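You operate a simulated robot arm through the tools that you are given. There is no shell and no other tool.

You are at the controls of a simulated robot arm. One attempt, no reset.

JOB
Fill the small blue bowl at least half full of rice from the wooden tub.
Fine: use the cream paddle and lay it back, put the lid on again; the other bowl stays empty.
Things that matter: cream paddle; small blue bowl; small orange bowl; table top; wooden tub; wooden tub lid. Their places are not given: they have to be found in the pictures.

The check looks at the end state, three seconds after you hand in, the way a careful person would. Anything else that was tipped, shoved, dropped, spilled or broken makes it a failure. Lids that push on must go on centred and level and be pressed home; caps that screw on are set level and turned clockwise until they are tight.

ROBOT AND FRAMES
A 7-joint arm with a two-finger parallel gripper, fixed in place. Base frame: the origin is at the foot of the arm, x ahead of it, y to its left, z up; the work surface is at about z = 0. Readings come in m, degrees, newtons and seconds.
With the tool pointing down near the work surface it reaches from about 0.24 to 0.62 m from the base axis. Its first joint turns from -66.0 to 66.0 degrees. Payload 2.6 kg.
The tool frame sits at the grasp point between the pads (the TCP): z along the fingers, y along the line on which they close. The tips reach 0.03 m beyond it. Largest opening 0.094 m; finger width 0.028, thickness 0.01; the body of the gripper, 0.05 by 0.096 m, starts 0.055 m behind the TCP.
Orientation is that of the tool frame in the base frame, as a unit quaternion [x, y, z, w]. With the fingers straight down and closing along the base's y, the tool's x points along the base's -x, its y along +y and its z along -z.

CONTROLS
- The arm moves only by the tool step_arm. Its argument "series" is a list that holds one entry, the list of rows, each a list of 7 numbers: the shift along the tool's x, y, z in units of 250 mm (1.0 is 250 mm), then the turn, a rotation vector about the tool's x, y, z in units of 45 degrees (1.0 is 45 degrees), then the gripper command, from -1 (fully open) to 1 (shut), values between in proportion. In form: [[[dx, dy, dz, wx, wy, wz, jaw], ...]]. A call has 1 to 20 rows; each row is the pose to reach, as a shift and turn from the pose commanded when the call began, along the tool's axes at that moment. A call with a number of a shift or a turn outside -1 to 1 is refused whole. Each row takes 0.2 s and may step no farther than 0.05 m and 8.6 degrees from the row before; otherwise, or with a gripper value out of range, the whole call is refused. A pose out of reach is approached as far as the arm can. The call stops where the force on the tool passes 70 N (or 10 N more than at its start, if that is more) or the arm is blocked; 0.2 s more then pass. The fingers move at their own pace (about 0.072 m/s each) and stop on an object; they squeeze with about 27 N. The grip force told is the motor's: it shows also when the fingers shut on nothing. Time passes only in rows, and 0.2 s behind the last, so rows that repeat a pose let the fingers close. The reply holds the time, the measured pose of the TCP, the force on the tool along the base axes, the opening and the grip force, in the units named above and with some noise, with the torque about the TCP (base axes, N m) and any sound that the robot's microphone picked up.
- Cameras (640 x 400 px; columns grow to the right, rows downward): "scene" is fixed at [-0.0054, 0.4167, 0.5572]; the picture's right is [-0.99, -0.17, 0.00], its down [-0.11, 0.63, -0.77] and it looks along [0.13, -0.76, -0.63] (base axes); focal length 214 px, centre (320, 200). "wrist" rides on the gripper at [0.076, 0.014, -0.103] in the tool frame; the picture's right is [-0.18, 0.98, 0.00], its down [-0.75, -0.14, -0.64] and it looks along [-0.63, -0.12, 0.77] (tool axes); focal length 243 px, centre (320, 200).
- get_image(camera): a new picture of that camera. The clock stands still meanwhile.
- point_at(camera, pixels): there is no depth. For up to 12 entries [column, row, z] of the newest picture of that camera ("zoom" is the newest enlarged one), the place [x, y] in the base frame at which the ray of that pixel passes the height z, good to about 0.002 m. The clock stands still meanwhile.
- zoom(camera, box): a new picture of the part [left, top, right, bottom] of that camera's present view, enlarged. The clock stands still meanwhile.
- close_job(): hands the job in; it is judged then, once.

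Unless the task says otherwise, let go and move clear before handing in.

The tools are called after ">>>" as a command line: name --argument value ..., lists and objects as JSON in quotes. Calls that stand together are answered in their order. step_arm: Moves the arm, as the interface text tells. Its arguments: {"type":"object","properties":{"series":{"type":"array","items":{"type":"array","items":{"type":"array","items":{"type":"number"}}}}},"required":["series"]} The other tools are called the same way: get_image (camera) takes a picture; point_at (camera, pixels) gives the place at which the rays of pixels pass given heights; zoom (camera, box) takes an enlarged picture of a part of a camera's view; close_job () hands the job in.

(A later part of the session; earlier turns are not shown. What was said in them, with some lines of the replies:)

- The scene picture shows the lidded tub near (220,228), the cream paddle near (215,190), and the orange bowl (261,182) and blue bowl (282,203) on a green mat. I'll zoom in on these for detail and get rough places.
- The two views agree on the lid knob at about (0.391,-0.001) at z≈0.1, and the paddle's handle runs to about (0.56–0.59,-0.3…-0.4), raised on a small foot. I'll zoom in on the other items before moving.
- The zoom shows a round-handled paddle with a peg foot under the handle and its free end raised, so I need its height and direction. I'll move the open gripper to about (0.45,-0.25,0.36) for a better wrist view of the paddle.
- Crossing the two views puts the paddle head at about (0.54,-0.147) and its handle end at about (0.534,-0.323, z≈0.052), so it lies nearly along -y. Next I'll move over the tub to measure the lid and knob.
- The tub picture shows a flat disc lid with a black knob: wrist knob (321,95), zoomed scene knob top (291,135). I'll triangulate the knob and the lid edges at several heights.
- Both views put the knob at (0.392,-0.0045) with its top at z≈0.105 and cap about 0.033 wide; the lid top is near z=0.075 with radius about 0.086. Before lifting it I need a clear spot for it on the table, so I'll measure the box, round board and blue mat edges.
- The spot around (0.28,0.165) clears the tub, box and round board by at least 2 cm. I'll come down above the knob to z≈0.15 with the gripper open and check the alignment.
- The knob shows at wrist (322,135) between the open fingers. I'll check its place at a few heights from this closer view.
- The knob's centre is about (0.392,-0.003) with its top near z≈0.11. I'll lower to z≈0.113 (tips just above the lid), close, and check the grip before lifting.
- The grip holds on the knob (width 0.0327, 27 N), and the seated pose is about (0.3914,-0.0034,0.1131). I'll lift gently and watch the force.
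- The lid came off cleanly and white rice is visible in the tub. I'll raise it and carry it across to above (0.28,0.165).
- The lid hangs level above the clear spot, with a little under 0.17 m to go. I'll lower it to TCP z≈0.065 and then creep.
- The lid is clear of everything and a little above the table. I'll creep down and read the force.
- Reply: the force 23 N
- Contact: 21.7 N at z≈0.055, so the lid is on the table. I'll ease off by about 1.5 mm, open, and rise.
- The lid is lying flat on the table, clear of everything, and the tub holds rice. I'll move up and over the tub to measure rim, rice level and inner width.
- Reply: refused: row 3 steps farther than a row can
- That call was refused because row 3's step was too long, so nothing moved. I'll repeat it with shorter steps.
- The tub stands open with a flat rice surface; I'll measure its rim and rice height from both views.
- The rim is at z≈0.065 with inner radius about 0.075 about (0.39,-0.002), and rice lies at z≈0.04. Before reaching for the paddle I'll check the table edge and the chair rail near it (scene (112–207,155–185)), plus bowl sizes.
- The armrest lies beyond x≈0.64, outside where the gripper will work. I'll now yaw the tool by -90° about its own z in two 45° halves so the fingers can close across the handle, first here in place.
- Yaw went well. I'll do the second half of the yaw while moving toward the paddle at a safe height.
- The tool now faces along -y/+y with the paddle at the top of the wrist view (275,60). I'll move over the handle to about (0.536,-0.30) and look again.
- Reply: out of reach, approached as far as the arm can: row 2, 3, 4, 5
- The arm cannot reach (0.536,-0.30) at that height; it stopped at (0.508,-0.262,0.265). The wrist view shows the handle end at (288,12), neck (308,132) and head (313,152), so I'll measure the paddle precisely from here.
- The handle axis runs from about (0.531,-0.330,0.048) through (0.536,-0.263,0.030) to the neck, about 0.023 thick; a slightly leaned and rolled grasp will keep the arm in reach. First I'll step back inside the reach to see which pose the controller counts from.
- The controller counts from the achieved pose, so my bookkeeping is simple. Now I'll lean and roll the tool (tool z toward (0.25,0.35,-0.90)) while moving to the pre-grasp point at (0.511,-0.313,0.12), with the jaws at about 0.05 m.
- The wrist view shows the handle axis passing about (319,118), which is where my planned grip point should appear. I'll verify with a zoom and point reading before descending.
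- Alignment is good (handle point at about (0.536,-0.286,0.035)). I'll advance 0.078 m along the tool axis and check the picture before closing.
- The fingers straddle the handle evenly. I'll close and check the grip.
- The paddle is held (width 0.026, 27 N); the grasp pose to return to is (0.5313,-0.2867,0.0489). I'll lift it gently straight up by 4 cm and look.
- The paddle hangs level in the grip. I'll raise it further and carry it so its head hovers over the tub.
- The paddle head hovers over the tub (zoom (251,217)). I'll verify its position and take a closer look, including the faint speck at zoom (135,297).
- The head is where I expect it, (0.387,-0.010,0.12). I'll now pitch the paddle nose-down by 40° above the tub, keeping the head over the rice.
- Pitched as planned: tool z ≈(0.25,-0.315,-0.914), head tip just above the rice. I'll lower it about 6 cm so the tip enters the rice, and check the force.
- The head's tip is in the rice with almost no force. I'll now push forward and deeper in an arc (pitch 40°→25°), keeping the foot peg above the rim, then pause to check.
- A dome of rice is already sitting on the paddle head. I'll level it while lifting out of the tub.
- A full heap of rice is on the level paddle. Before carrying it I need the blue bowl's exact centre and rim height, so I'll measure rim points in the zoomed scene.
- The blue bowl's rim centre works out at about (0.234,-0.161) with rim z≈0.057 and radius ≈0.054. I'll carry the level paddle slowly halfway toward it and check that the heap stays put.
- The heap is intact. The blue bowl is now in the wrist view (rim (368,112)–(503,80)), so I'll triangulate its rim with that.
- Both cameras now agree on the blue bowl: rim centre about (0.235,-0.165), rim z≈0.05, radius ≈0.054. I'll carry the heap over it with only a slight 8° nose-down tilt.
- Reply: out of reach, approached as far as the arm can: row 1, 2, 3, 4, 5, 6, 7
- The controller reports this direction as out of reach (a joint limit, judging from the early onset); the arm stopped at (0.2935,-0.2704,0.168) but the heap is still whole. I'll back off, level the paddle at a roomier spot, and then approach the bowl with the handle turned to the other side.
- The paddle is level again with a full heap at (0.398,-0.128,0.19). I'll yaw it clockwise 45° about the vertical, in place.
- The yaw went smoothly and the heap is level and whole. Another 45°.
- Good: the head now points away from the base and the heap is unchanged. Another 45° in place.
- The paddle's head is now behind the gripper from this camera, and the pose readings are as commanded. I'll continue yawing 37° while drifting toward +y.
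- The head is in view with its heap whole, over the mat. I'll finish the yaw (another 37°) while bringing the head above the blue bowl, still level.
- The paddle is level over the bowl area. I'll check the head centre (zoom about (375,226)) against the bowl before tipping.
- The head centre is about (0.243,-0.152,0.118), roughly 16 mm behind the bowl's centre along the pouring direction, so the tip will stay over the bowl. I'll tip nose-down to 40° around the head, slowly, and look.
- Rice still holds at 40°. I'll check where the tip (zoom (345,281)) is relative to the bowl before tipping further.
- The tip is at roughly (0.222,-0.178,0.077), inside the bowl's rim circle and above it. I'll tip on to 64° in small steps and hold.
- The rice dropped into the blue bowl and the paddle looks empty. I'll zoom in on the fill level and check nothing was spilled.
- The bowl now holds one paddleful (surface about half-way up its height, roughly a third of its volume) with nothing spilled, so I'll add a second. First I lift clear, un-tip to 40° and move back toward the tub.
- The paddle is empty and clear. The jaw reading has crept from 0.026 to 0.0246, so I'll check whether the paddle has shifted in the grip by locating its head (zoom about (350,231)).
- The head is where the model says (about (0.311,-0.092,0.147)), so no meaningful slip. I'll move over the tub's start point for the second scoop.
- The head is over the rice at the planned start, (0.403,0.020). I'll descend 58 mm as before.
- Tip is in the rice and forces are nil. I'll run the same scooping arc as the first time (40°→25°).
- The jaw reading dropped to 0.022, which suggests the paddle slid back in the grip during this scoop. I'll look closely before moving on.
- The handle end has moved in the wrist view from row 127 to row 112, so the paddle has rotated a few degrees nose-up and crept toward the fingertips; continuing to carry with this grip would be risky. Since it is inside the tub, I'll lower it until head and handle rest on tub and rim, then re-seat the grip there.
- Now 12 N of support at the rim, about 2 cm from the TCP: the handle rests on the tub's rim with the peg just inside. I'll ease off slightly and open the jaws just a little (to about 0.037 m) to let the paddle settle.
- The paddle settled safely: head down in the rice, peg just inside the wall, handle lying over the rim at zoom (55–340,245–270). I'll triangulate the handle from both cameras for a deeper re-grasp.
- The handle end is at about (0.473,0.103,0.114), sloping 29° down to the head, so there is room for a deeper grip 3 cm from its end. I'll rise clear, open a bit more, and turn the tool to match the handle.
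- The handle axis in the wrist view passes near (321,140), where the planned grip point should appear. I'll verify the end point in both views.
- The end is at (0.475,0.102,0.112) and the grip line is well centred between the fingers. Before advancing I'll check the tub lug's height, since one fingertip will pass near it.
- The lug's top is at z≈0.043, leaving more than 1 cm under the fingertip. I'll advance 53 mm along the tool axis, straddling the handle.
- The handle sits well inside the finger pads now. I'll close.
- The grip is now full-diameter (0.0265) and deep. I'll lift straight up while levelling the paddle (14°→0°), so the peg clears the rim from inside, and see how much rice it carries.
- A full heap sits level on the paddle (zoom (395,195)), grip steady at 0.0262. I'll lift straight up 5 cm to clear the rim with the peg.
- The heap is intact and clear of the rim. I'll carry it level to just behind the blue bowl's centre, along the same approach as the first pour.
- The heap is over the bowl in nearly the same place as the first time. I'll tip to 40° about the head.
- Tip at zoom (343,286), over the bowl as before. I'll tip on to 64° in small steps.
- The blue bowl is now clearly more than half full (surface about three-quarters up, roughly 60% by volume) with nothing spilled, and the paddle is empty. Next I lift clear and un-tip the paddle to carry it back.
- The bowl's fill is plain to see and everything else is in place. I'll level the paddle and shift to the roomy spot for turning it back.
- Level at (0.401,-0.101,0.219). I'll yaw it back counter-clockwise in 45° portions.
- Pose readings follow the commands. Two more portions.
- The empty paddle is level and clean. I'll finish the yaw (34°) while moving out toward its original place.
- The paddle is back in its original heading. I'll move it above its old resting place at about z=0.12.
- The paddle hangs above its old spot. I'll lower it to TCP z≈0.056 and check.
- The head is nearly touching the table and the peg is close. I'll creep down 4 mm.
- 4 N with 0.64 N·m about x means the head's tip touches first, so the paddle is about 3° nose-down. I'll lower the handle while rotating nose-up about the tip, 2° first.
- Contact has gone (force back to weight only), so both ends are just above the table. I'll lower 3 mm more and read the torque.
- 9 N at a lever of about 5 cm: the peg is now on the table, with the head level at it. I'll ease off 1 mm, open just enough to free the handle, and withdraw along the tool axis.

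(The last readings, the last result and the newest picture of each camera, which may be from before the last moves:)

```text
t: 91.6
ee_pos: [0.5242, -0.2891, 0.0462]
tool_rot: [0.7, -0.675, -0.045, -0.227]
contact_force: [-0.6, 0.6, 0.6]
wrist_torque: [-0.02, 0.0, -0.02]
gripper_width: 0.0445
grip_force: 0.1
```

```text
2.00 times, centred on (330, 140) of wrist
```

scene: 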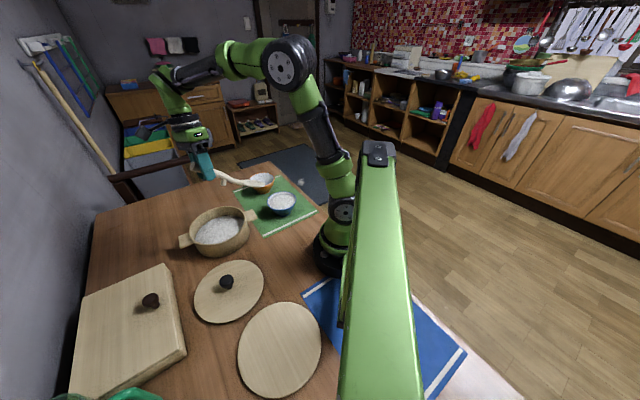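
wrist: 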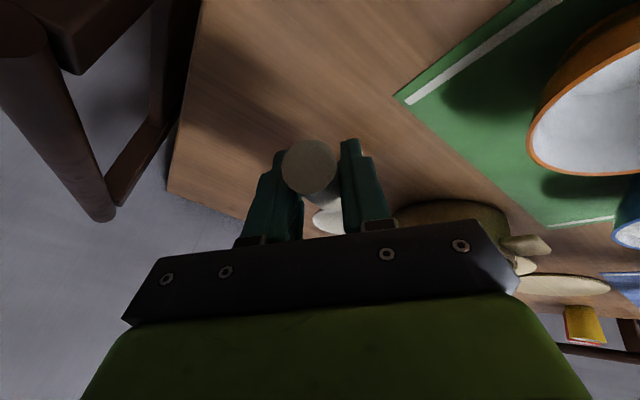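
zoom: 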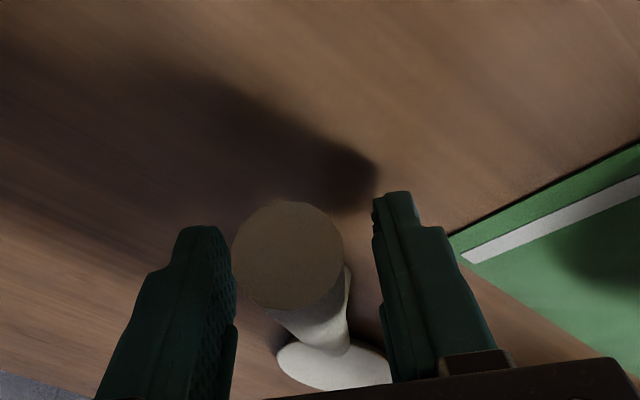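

The paddle is free and resting on head and peg. I'll withdraw 8 cm along the tool axis.

>>> step_arm --series '[[[0, 0, -0.04, 0, 0, 0, 0.0], [0, 0, -0.1, 0, 0, 0, -0.1], [0, 0, -0.18, 0, 0, 0, -0.2], [0, 0, -0.26, 0, 0, 0, -0.3], [0, 0, -0.32, 0, 0, 0, -0.3], [0, 0, -0.32, 0, 0, 0, -0.3]]]'

>>> zoom --camera "scene" --box '[180, 140, 270, 215]'

>>> get_image --camera "wrist"

```text
t: 93.0
ee_pos: [0.5055, -0.3198, 0.1171]
tool_rot: [0.701, -0.675, -0.046, -0.227]
contact_force: [-0.2, -0.6, -0.3]
wrist_torque: [0.0, -0.02, -0.02]
gripper_width: 0.0611
grip_force: 0.0
```

```text
5.33 times, centred on (225, 178) of scene
```

zoom: 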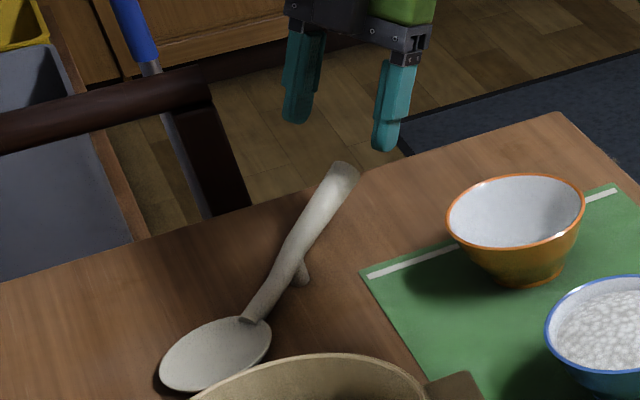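

```text
taken
```

wrist: 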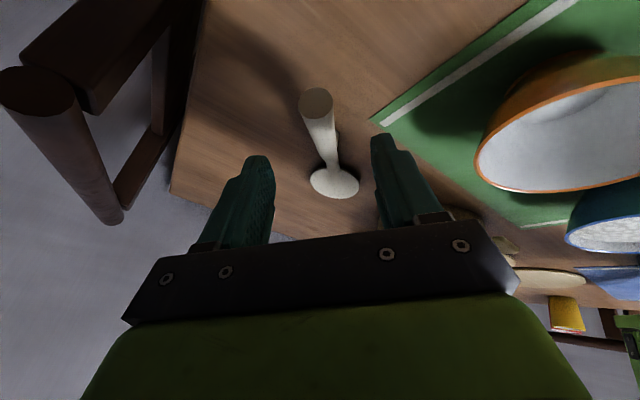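

The paddle lies in its old place, upright on its peg. Now for the lid: I'll rise and bring the tool back to vertical.

>>> step_arm --series '[[[-0.086, 0.011, -0.059, -0.047, 0.071, 0.007, -0.6], [-0.172, 0.021, -0.118, -0.094, 0.142, 0.0135, -1], [-0.257, 0.032, -0.177, -0.141, 0.213, 0.02, -1], [-0.343, 0.042, -0.236, -0.188, 0.283, 0.027, -1], [-0.429, 0.053, -0.295, -0.235, 0.354, 0.034, -1], [-0.515, 0.063, -0.354, -0.282, 0.425, 0.04, -1], [-0.6003, 0.0736, -0.4128, -0.329, 0.496, 0.0473, -1], [-0.6003, 0.0736, -0.4128, -0.329, 0.496, 0.0473, -1]]]'

```text
t: 94.8
ee_pos: [0.4497, -0.2193, 0.2595]
tool_rot: [-0.707, 0.707, 0.0, -0.001]
contact_force: [0.6, -0.1, 0.6]
wrist_torque: [0.03, 0.03, -0.01]
gripper_width: 0.094
grip_force: 0.1
```

The tool is vertical again. I'll yaw it back 45° while heading toward the lid.

>>> step_arm --series '[[[-0.097, 0.04, -0.011, 0, 0, 0.143, -1], [-0.194, 0.08, -0.023, 0, 0, 0.286, -1], [-0.291, 0.12, -0.034, 0, 0, 0.429, -1], [-0.389, 0.16, -0.046, 0, 0, 0.571, -1], [-0.486, 0.2, -0.057, 0, 0, 0.714, -1], [-0.583, 0.24, -0.069, 0, 0, 0.857, -1], [-0.68, 0.28, -0.08, 0, 0, 1.0, -1], [-0.68, 0.28, -0.08, 0, 0, 1.0, -1]]]'

```text
t: 96.6
ee_pos: [0.3807, -0.0491, 0.2802]
tool_rot: [-0.382, 0.924, 0.0, 0.0]
contact_force: [0.0, 0.0, 0.5]
wrist_torque: [-0.01, -0.03, 0.0]
gripper_width: 0.0941
grip_force: 0.0
```

Now the other 45° while moving to a viewing pose above the lid.

>>> step_arm --series '[[[-0.037, 0.114, 0.03, 0, 0, 0.125, -1], [-0.075, 0.228, 0.06, 0, 0, 0.25, -1], [-0.112, 0.342, 0.09, 0, 0, 0.375, -1], [-0.149, 0.457, 0.12, 0, 0, 0.5, -1], [-0.186, 0.571, 0.15, 0, 0, 0.625, -1], [-0.224, 0.685, 0.18, 0, 0, 0.75, -1], [-0.261, 0.799, 0.21, 0, 0, 0.875, -1], [-0.298, 0.913, 0.24, 0, 0, 1.0, -1], [-0.298, 0.913, 0.24, 0, 0, 1.0, -1]]]'

>>> get_image --camera "wrist"

>>> get_image --camera "scene"

```text
t: 98.6
ee_pos: [0.2702, 0.1667, 0.2186]
tool_rot: [0.001, 1.0, 0.0, 0.001]
contact_force: [0.1, -0.1, -0.8]
wrist_torque: [0.05, 0.0, 0.02]
gripper_width: 0.094
grip_force: 0.1
```

```text
taken
```

wrist: 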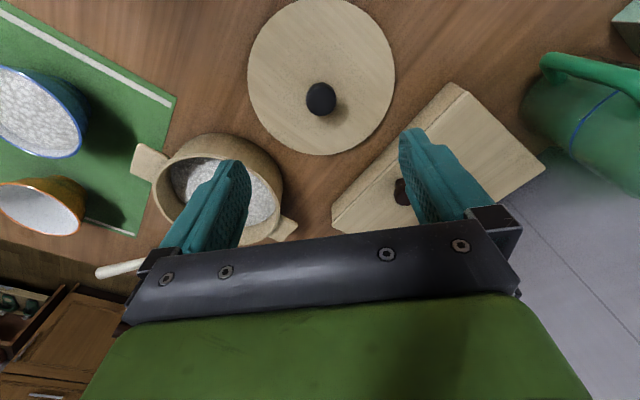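

```text
taken
```

scene: 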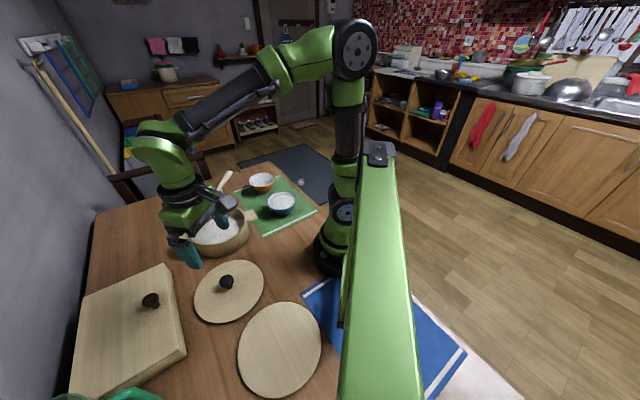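

The lid is unmoved with its knob at wrist (321,98). I'll descend above the recorded release point (0.280,0.1643).

>>> step_arm --series '[[[-0.039, -0.009, 0.1, 0, 0, 0, -1], [-0.039, -0.009, 0.22, 0, 0, 0, -1], [-0.039, -0.009, 0.34, 0, 0, 0, -1], [-0.039, -0.009, 0.44, 0, 0, 0, -1], [-0.039, -0.009, 0.44, 0, 0, 0, -1]]]'

>>> get_image --camera "wrist"

```text
t: 99.8
ee_pos: [0.2806, 0.1612, 0.1095]
tool_rot: [0.001, 1.0, 0.0, 0.0]
contact_force: [0.7, -0.1, 0.0]
wrist_torque: [0.02, -0.02, -0.01]
gripper_width: 0.0938
grip_force: 0.0
```

```text
taken
```

wrist: 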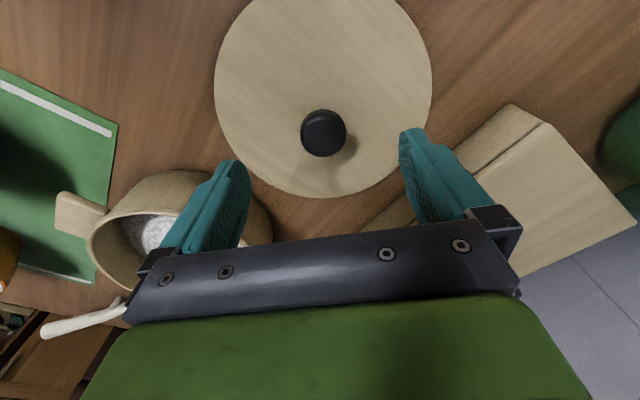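

The knob is at column 323, about 2 mm off centre. I'll correct that, descend to z≈0.0575 and close.

>>> step_arm --series '[[[0.002, 0.008, 0.07, 0, 0, 0, -1], [0.002, 0.008, 0.14, 0, 0, 0, -1], [0.002, 0.008, 0.208, 0, 0, 0, -1], [0.002, 0.008, 0.208, 0, 0, 0, -1], [0.002, 0.008, 0.208, 0, 0, 0, 0], [0.002, 0.008, 0.208, 0, 0, 0, 1], [0.002, 0.008, 0.208, 0, 0, 0, 1], [0.002, 0.008, 0.208, 0, 0, 0, 1], [0.002, 0.008, 0.208, 0, 0, 0, 1]]]'

>>> get_image --camera "wrist"

```text
t: 101.8
ee_pos: [0.2811, 0.1653, 0.0575]
tool_rot: [0.001, 1.0, 0.0, 0.0]
contact_force: [0.1, 0.0, 0.5]
wrist_torque: [0.0, -0.01, 0.02]
gripper_width: 0.0317
grip_force: 26.9
```

```text
taken
```

wrist: 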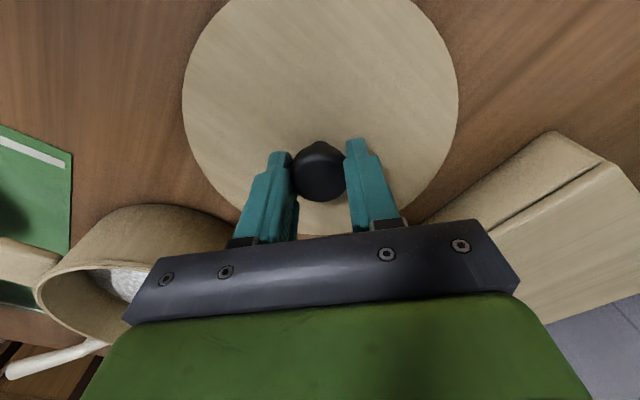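

The knob is gripped (0.0317, 27 N). Before placing the lid I'll check whether the tub has moved at all since the start, using the same zoom window as at t=17.

>>> zoom --camera "scene" --box '[165, 190, 275, 260]'

>>> step_arm --series '[[[0, 0, -0.04, 0, 0, 0, 1], [0, 0, -0.1, 0, 0, 0, 1], [0, 0, -0.2, 0, 0, 0, 1], [0, 0, -0.32, 0, 0, 0, 1], [0, 0, -0.46, 0, 0, 0, 1], [0, 0, -0.6, 0, 0, 0, 1], [0, 0, -0.7, 0, 0, 0, 1], [0, 0, -0.7, 0, 0, 0, 1]]]'

>>> zoom --camera "scene" --box '[165, 190, 275, 260]'

```text
5.71 times, centred on (220, 225) of scene
```

zoom: 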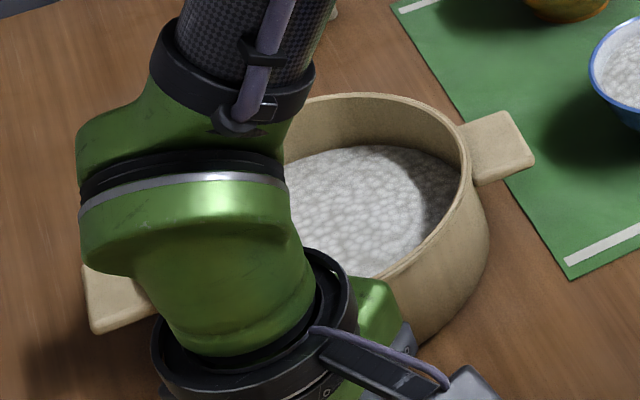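

```text
t: 103.6
ee_pos: [0.2805, 0.165, 0.2327]
tool_rot: [0.001, 1.0, 0.0, 0.0]
contact_force: [0.5, 0.4, -1.5]
wrist_torque: [0.03, -0.01, -0.01]
gripper_width: 0.032
grip_force: 27.0
```

```text
5.71 times, centred on (220, 225) of scene
```

zoom: 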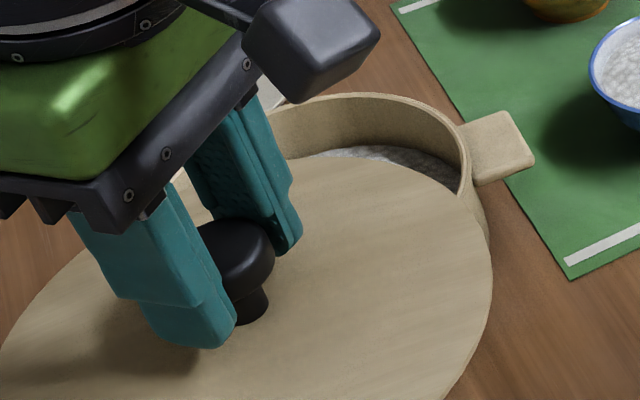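

The tub's lug and rim are at exactly the same pixels as before ((510,112), (534,160), (370,93)), so it hasn't moved. I'll carry the lid back over the tub to the recorded seat position.

>>> step_arm --series '[[[-0.05, -0.075, 0, 0, 0, 0, 1], [-0.12, -0.18, 0, 0, 0, 0, 1], [-0.19, -0.285, 0, 0, 0, 0, 1], [-0.26, -0.39, 0, 0, 0, 0, 1], [-0.33, -0.495, 0, 0, 0, 0, 1], [-0.39, -0.585, 0, 0, 0, 0, 1], [-0.43, -0.645, 0, 0, 0, 0, 1], [-0.448, -0.672, 0, 0, 0, 0, 1], [-0.448, -0.672, 0, 0, 0, 0, 1]]]'

>>> step_arm --series '[[[0, 0, 0.1, 0, 0, 0, 1], [0, 0, 0.2, 0, 0, 0, 1], [0, 0, 0.3, 0, 0, 0, 1], [0, 0, 0.36, 0, 0, 0, 1], [0, 0, 0.36, 0, 0, 0, 1]]]'

>>> step_arm --series '[[[0, 0, 0, 0, 0, 0, 1]]]'

>>> zoom --camera "scene" --box '[165, 170, 275, 260]'

>>> get_image --camera "wrist"

```text
t: 105.6
ee_pos: [0.3912, -0.0032, 0.233]
tool_rot: [0.001, 1.0, 0.0, 0.0]
contact_force: [-0.9, 0.4, -1.2]
wrist_torque: [0.03, 0.03, -0.01]
gripper_width: 0.0318
grip_force: 27.1
```

```text
t: 106.8
ee_pos: [0.3909, -0.004, 0.1427]
tool_rot: [0.001, 1.0, 0.0, 0.0]
contact_force: [0.1, 0.6, -0.7]
wrist_torque: [0.01, 0.04, 0.01]
gripper_width: 0.0318
grip_force: 27.5
```

```text
t: 107.2
ee_pos: [0.392, -0.0032, 0.1429]
tool_rot: [0.0, 1.0, 0.0, 0.001]
contact_force: [-0.2, -0.3, -2.4]
wrist_torque: [-0.02, -0.03, 0.0]
gripper_width: 0.0318
grip_force: 26.5
```

```text
4.44 times, centred on (220, 215) of scene
```

zoom: 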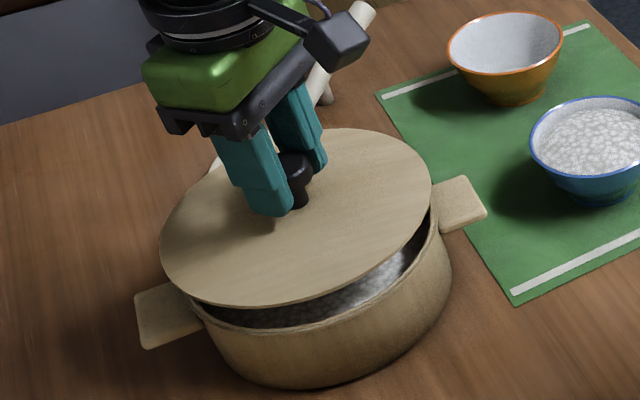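

```text
taken
```

wrist: 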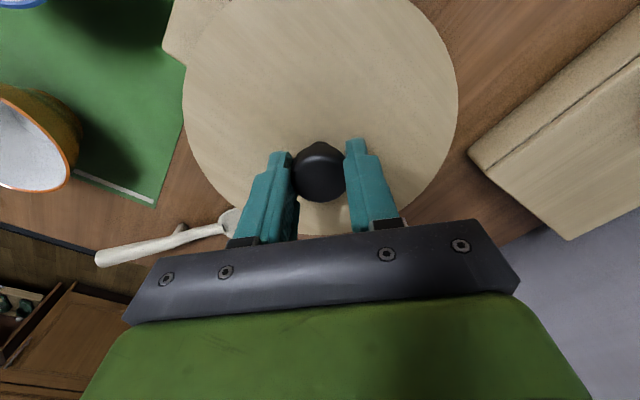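

The lid is centred above the tub at (0.391,-0.0035,0.143). I'll lower to about z=0.124 and watch the force.

>>> step_arm --series '[[[0, 0, 0.03, 0, 0, 0, 1], [0, 0, 0.055, 0, 0, 0, 1], [0, 0, 0.075, 0, 0, 0, 1], [0, 0, 0.075, 0, 0, 0, 1]]]'

>>> step_arm --series '[[[0, 0, 0.008, 0, 0, 0, 1], [0, 0, 0.016, 0, 0, 0, 1], [0, 0, 0.016, 0, 0, 0, 1]]]'

```text
t: 108.2
ee_pos: [0.3926, -0.0039, 0.1234]
tool_rot: [0.001, 1.0, 0.0, 0.0]
contact_force: [0.0, -0.4, -0.5]
wrist_torque: [0.01, -0.02, 0.01]
gripper_width: 0.0319
grip_force: 27.0
```

```text
t: 109.0
ee_pos: [0.3925, -0.0031, 0.1203]
tool_rot: [0.001, 1.0, 0.0, 0.001]
contact_force: [-0.5, 0.2, -1.3]
wrist_torque: [0.01, 0.03, 0.0]
gripper_width: 0.0318
grip_force: 26.9
```

No contact at z≈0.120, so the lid's plug seems to be entering freely. I'll continue in small steps.

>>> step_arm --series '[[[0, 0, 0.008, 0, 0, 0, 1], [0, 0, 0.016, 0, 0, 0, 1], [0, 0, 0.016, 0, 0, 0, 1]]]'

>>> step_arm --series '[[[0, 0, 0.006, 0, 0, 0, 1], [0, 0, 0.012, 0, 0, 0, 1], [0, 0, 0.012, 0, 0, 0, 1]]]'

```text
t: 109.8
ee_pos: [0.3918, -0.0041, 0.1158]
tool_rot: [0.001, 1.0, 0.0, 0.0]
contact_force: [-1.9, 0.4, 2.4]
wrist_torque: [-0.01, 0.24, 0.12]
gripper_width: 0.0319
grip_force: 26.9
```

```text
t: 110.6
ee_pos: [0.3937, -0.004, 0.1149]
tool_rot: [0.003, 1.0, 0.0, 0.002]
contact_force: [-18.0, -2.3, 42.0]
wrist_torque: [-0.03, 0.31, 0.22]
gripper_width: 0.0317
grip_force: 26.9
```

Now 42 N vertical with -18 N in x at z=0.115, about 2 mm above the recorded seat; something is slightly off. I'll look before pressing any further.

>>> zoom --camera "scene" --box '[165, 190, 275, 260]'

>>> zoom --camera "wrist" --box '[160, 0, 480, 240]'

```text
5.71 times, centred on (220, 225) of scene
```

zoom: 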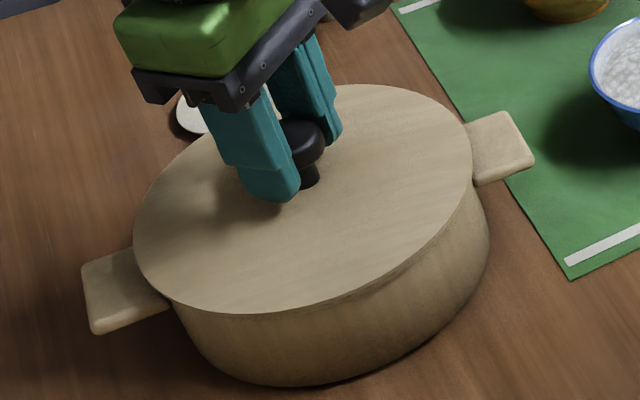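

```text
1.67 times, centred on (320, 120) of wrist
```

zoom: 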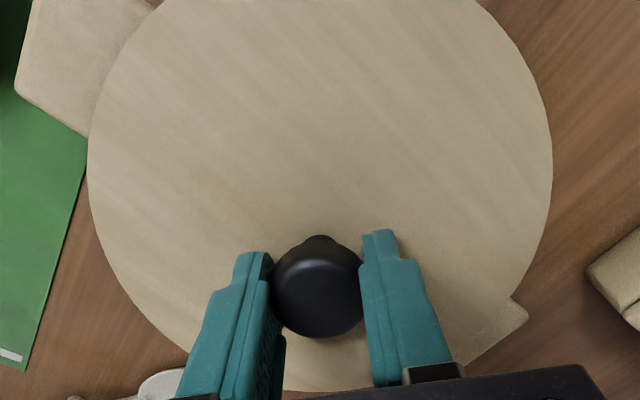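

The lid's outline matches the original lid-on picture (left (134,235), right (473,150), bottom (250,315)), and my new grip is about 2 mm higher on the knob, so z=0.115 is the seated height: it has been pressed home at 42 N. I'll unload the arm and recheck the forces before opening.

>>> step_arm --series '[[[0, 0, -0.005, 0, 0, 0, 1], [0, 0, -0.009, 0, 0, 0, 1], [0, 0, -0.009, 0, 0, 0, 1]]]'

```text
t: 111.4
ee_pos: [0.3929, -0.0035, 0.1152]
tool_rot: [-0.001, 1.0, 0.0, 0.001]
contact_force: [2.4, -2.4, 7.6]
wrist_torque: [0.09, -0.56, -0.21]
gripper_width: 0.0316
grip_force: 26.8
```

Height stays at 0.1152 with only 7.6 N left, so the lid is seated. I'll open the jaws.

>>> step_arm --series '[[[0, 0, -0.002, 0, 0, 0, 1], [0, 0, -0.002, 0, 0, 0, 0.2], [0, 0, -0.002, 0, 0, 0, -0.4], [0, 0, -0.002, 0, 0, 0, -1], [0, 0, -0.002, 0, 0, 0, -1], [0, 0, -0.002, 0, 0, 0, -1]]]'

>>> zoom --camera "scene" --box '[165, 190, 275, 260]'

```text
t: 112.8
ee_pos: [0.3919, -0.0042, 0.1166]
tool_rot: [0.001, 1.0, 0.0, -0.001]
contact_force: [0.3, -0.6, 0.1]
wrist_torque: [-0.01, 0.01, -0.04]
gripper_width: 0.0937
grip_force: 0.0
```

```text
5.71 times, centred on (220, 225) of scene
```

zoom: 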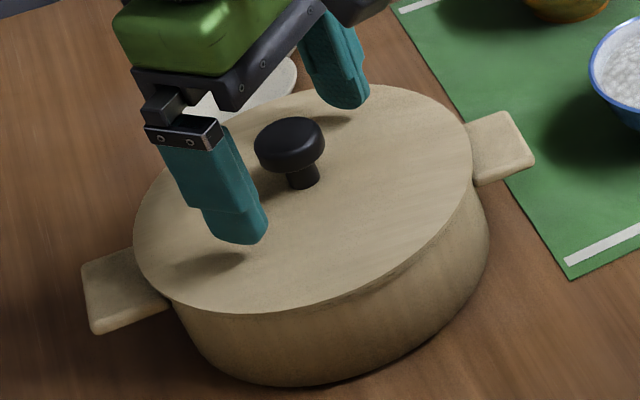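

The lid sits with its knob at (290,137) in the same window, exactly where it was at the start. I'll rise clear and inspect everything.

>>> step_arm --series '[[[0, 0, -0.08, 0, 0, 0, -1], [0, 0, -0.2, 0, 0, 0, -1], [0, 0, -0.36, 0, 0, 0, -1], [0, 0, -0.52, 0, 0, 0, -1], [0, 0, -0.68, 0, 0, 0, -1], [0, 0, -0.84, 0, 0, 0, -1], [0, 0, -0.84, 0, 0, 0, -1]]]'

>>> get_image --camera "scene"

>>> get_image --camera "wrist"

>>> zoom --camera "scene" --box '[165, 190, 275, 260]'

>>> zoom --camera "scene" --box '[190, 150, 320, 230]'

```text
t: 114.4
ee_pos: [0.3917, -0.0036, 0.3258]
tool_rot: [0.001, 1.0, 0.0, 0.0]
contact_force: [0.2, 0.0, 0.0]
wrist_torque: [-0.03, 0.0, 0.0]
gripper_width: 0.0942
grip_force: 0.0
```

```text
taken
```

scene: 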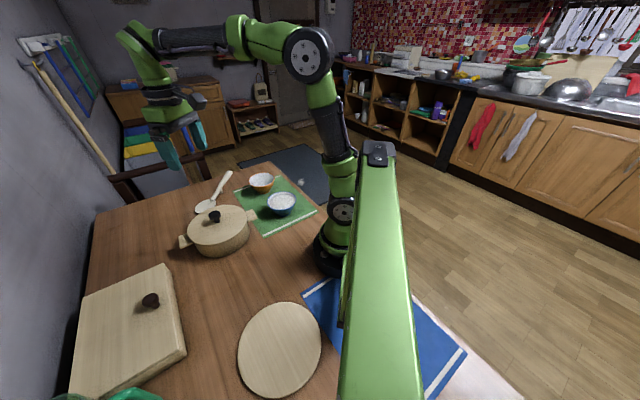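

```text
taken
```

wrist: 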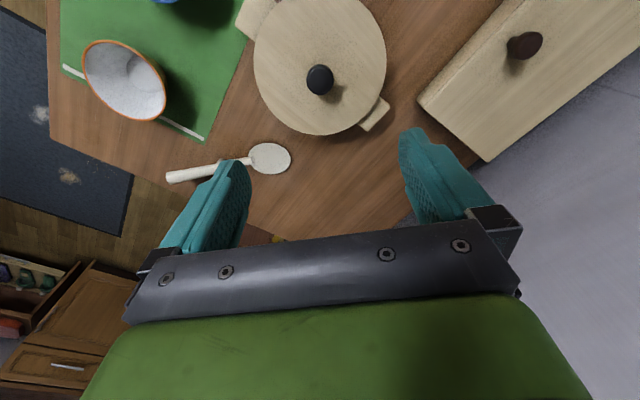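

```text
5.71 times, centred on (220, 225) of scene
```

zoom: 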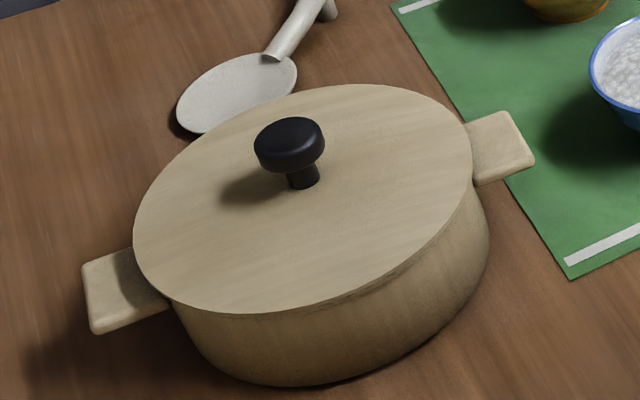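

```text
4.92 times, centred on (255, 190) of scene
```

zoom: 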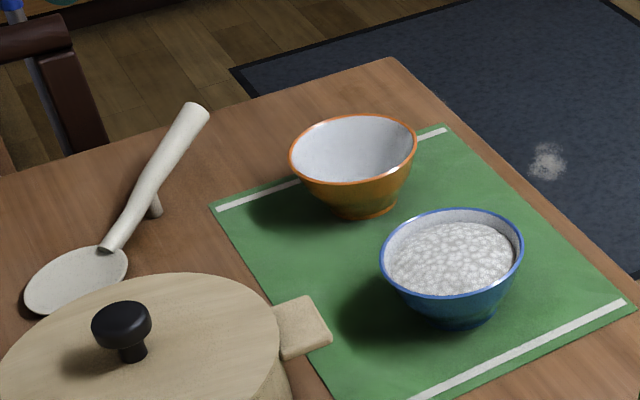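

All looks right: bowl well filled, orange bowl empty, paddle in place, tub unmoved. In the fixed window the lid is perhaps 2 zoom pixels (about 1 mm) higher than at the start, so I'll press the knob gently with closed fingers to make sure it is fully home.

>>> step_arm --series '[[[0, 0, 0.1, 0, 0, 0, 0], [0, 0, 0.24, 0, 0, 0, 1], [0, 0, 0.38, 0, 0, 0, 1], [0, 0, 0.52, 0, 0, 0, 1], [0, 0, 0.62, 0, 0, 0, 1], [0, 0, 0.68, 0, 0, 0, 1], [0, 0, 0.68, 0, 0, 0, 1]]]'

>>> get_image --camera "wrist"

>>> zoom --camera "scene" --box '[165, 190, 275, 260]'

```text
t: 116.0
ee_pos: [0.3936, -0.0033, 0.1546]
tool_rot: [0.001, 1.0, 0.0, 0.001]
contact_force: [-0.9, -0.3, 0.0]
wrist_torque: [0.03, -0.02, -0.03]
gripper_width: 0.0001
grip_force: 27.0
```

```text
taken
```

wrist: 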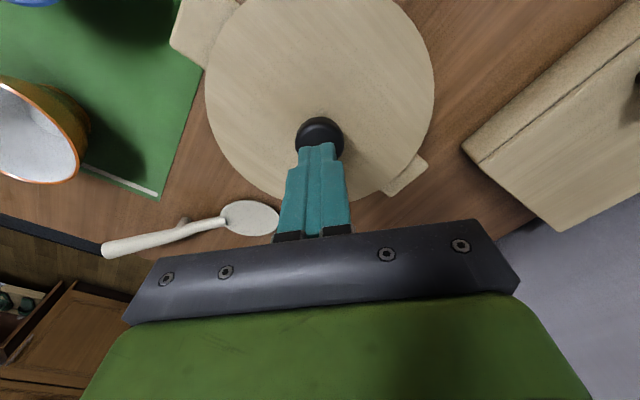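

```text
5.71 times, centred on (220, 225) of scene
```

zoom: 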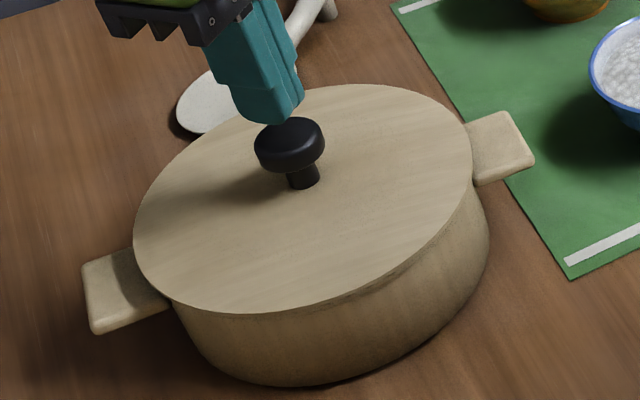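

The closed fingertips are right over the knob. I'll creep down and read the force.

>>> step_arm --series '[[[0, 0, 0.02, 0, 0, 0, 1], [0, 0, 0.04, 0, 0, 0, 1], [0, 0, 0.052, 0, 0, 0, 1], [0, 0, 0.052, 0, 0, 0, 1]]]'

>>> step_arm --series '[[[0, 0, 0.006, 0, 0, 0, 1], [0, 0, 0.012, 0, 0, 0, 1], [0, 0, 0.012, 0, 0, 0, 1]]]'

```text
t: 117.0
ee_pos: [0.3918, -0.0037, 0.1431]
tool_rot: [0.0, 1.0, 0.0, 0.0]
contact_force: [0.5, -0.5, 0.7]
wrist_torque: [0.02, 0.0, 0.01]
gripper_width: 0.0001
grip_force: 27.2
```

```text
t: 117.8
ee_pos: [0.3924, -0.0029, 0.1395]
tool_rot: [0.0, 1.0, 0.001, 0.001]
contact_force: [-0.5, -0.7, 6.7]
wrist_torque: [-0.02, 0.11, 0.05]
gripper_width: 0.0002
grip_force: 26.9
```

Contact at z≈0.1395. I'll press a further 2.5 mm of command for a firm push.

>>> step_arm --series '[[[0, 0, 0.005, 0, 0, 0, 1], [0, 0, 0.01, 0, 0, 0, 1], [0, 0, 0.01, 0, 0, 0, 1]]]'

>>> zoom --camera "scene" --box '[165, 190, 275, 260]'

```text
t: 118.6
ee_pos: [0.3916, -0.003, 0.1408]
tool_rot: [0.002, 1.0, 0.0, 0.002]
contact_force: [-19.7, -0.7, 51.0]
wrist_torque: [-0.02, 0.85, 0.04]
gripper_width: 0.0
grip_force: 26.9
```

```text
5.71 times, centred on (220, 225) of scene
```

zoom: 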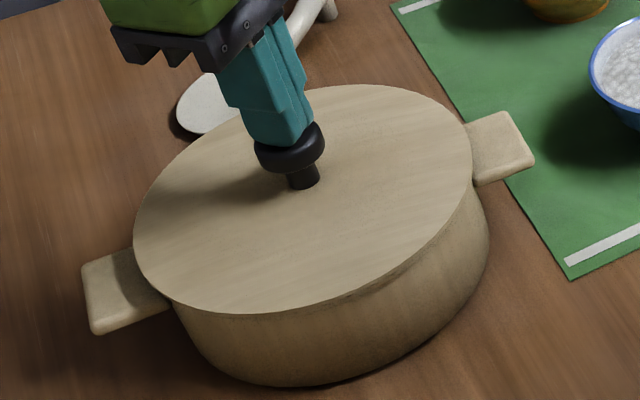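

51 N produced no further movement, so the lid is hard home. I'll lift off, open, and move clear for a last look.

>>> step_arm --series '[[[0, 0, -0.01, 0, 0, 0, 1], [0, 0, -0.03, 0, 0, 0, 1], [0, 0, -0.12, 0, 0, 0, 1], [0, 0, -0.28, 0, 0, 0, 0], [0, 0, -0.44, 0, 0, 0, -1], [0, 0, -0.6, 0, 0, 0, -1], [0, 0, -0.76, 0, 0, 0, -1], [0, 0, -0.88, 0, 0, 0, -1], [0, 0, -0.88, 0, 0, 0, -1]]]'

>>> get_image --camera "scene"

>>> zoom --camera "scene" --box '[165, 190, 275, 260]'

>>> zoom --camera "scene" --box '[245, 165, 325, 225]'

>>> zoom --camera "scene" --box '[185, 155, 275, 215]'

>>> get_image --camera "wrist"

```text
t: 120.6
ee_pos: [0.3921, -0.0031, 0.3581]
tool_rot: [0.0, 1.0, 0.0, 0.0]
contact_force: [0.0, -0.2, 0.6]
wrist_torque: [0.01, -0.01, 0.02]
gripper_width: 0.0942
grip_force: 0.1
```

```text
taken
```

scene: 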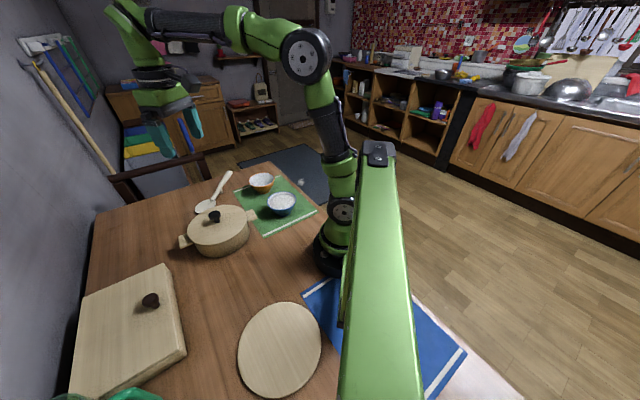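

```text
5.71 times, centred on (220, 225) of scene
```

zoom: 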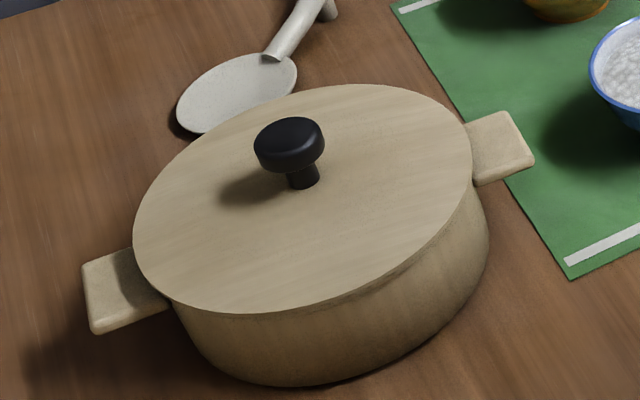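

```text
6.67 times, centred on (285, 195) of scene
```

zoom: 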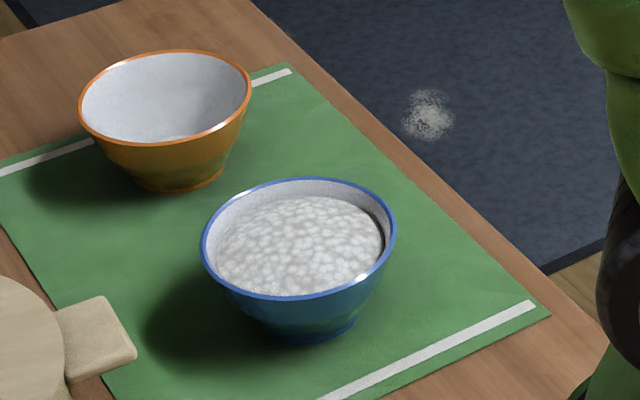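

```text
6.67 times, centred on (230, 185) of scene
```

zoom: 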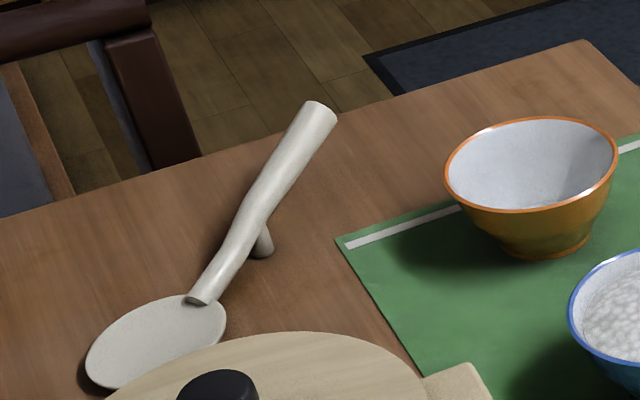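

```text
taken
```

wrist: 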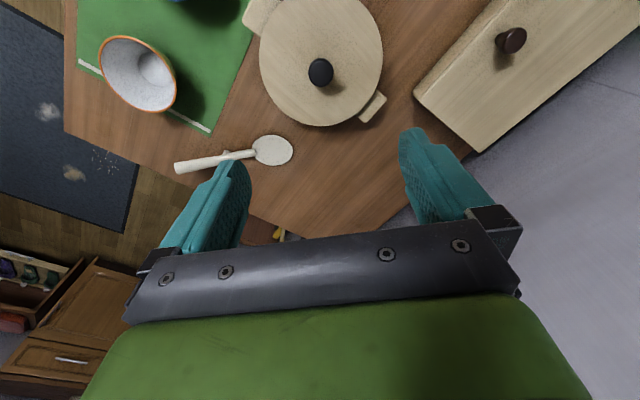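

The final pictures show the blue bowl filled to about three-quarters of its height, the orange bowl empty and the cream paddle lying on its peg at its old spot. The tub and its lid match their starting pixels, with the lid knob at (290,137), and no rice has spilled. The gripper is open and well clear at z=0.36, so I'm handing the job in.

>>> close_job

```text
The job is handed in.
```

The job is handed in. The small blue bowl holds two paddlefuls of rice, filling it to about three-quarters of its height (my estimate is roughly 60% by volume).

- **Paddle:** The cream paddle lies on the table about 1 cm from where it started, facing the same way. It slipped in the grip during the second scoop, so I set it down inside the tub and gripped it again. No rice spilled.
- **Lid:** It is back on the wooden tub, centred and level. A final push of about 50 N did not move it any further. In the pictures it sits within about 1 mm of its starting height.
- **Everything else:** The small orange bowl is still empty. The tub and other items look unmoved in the pictures, and I saw no spilled rice on the table.
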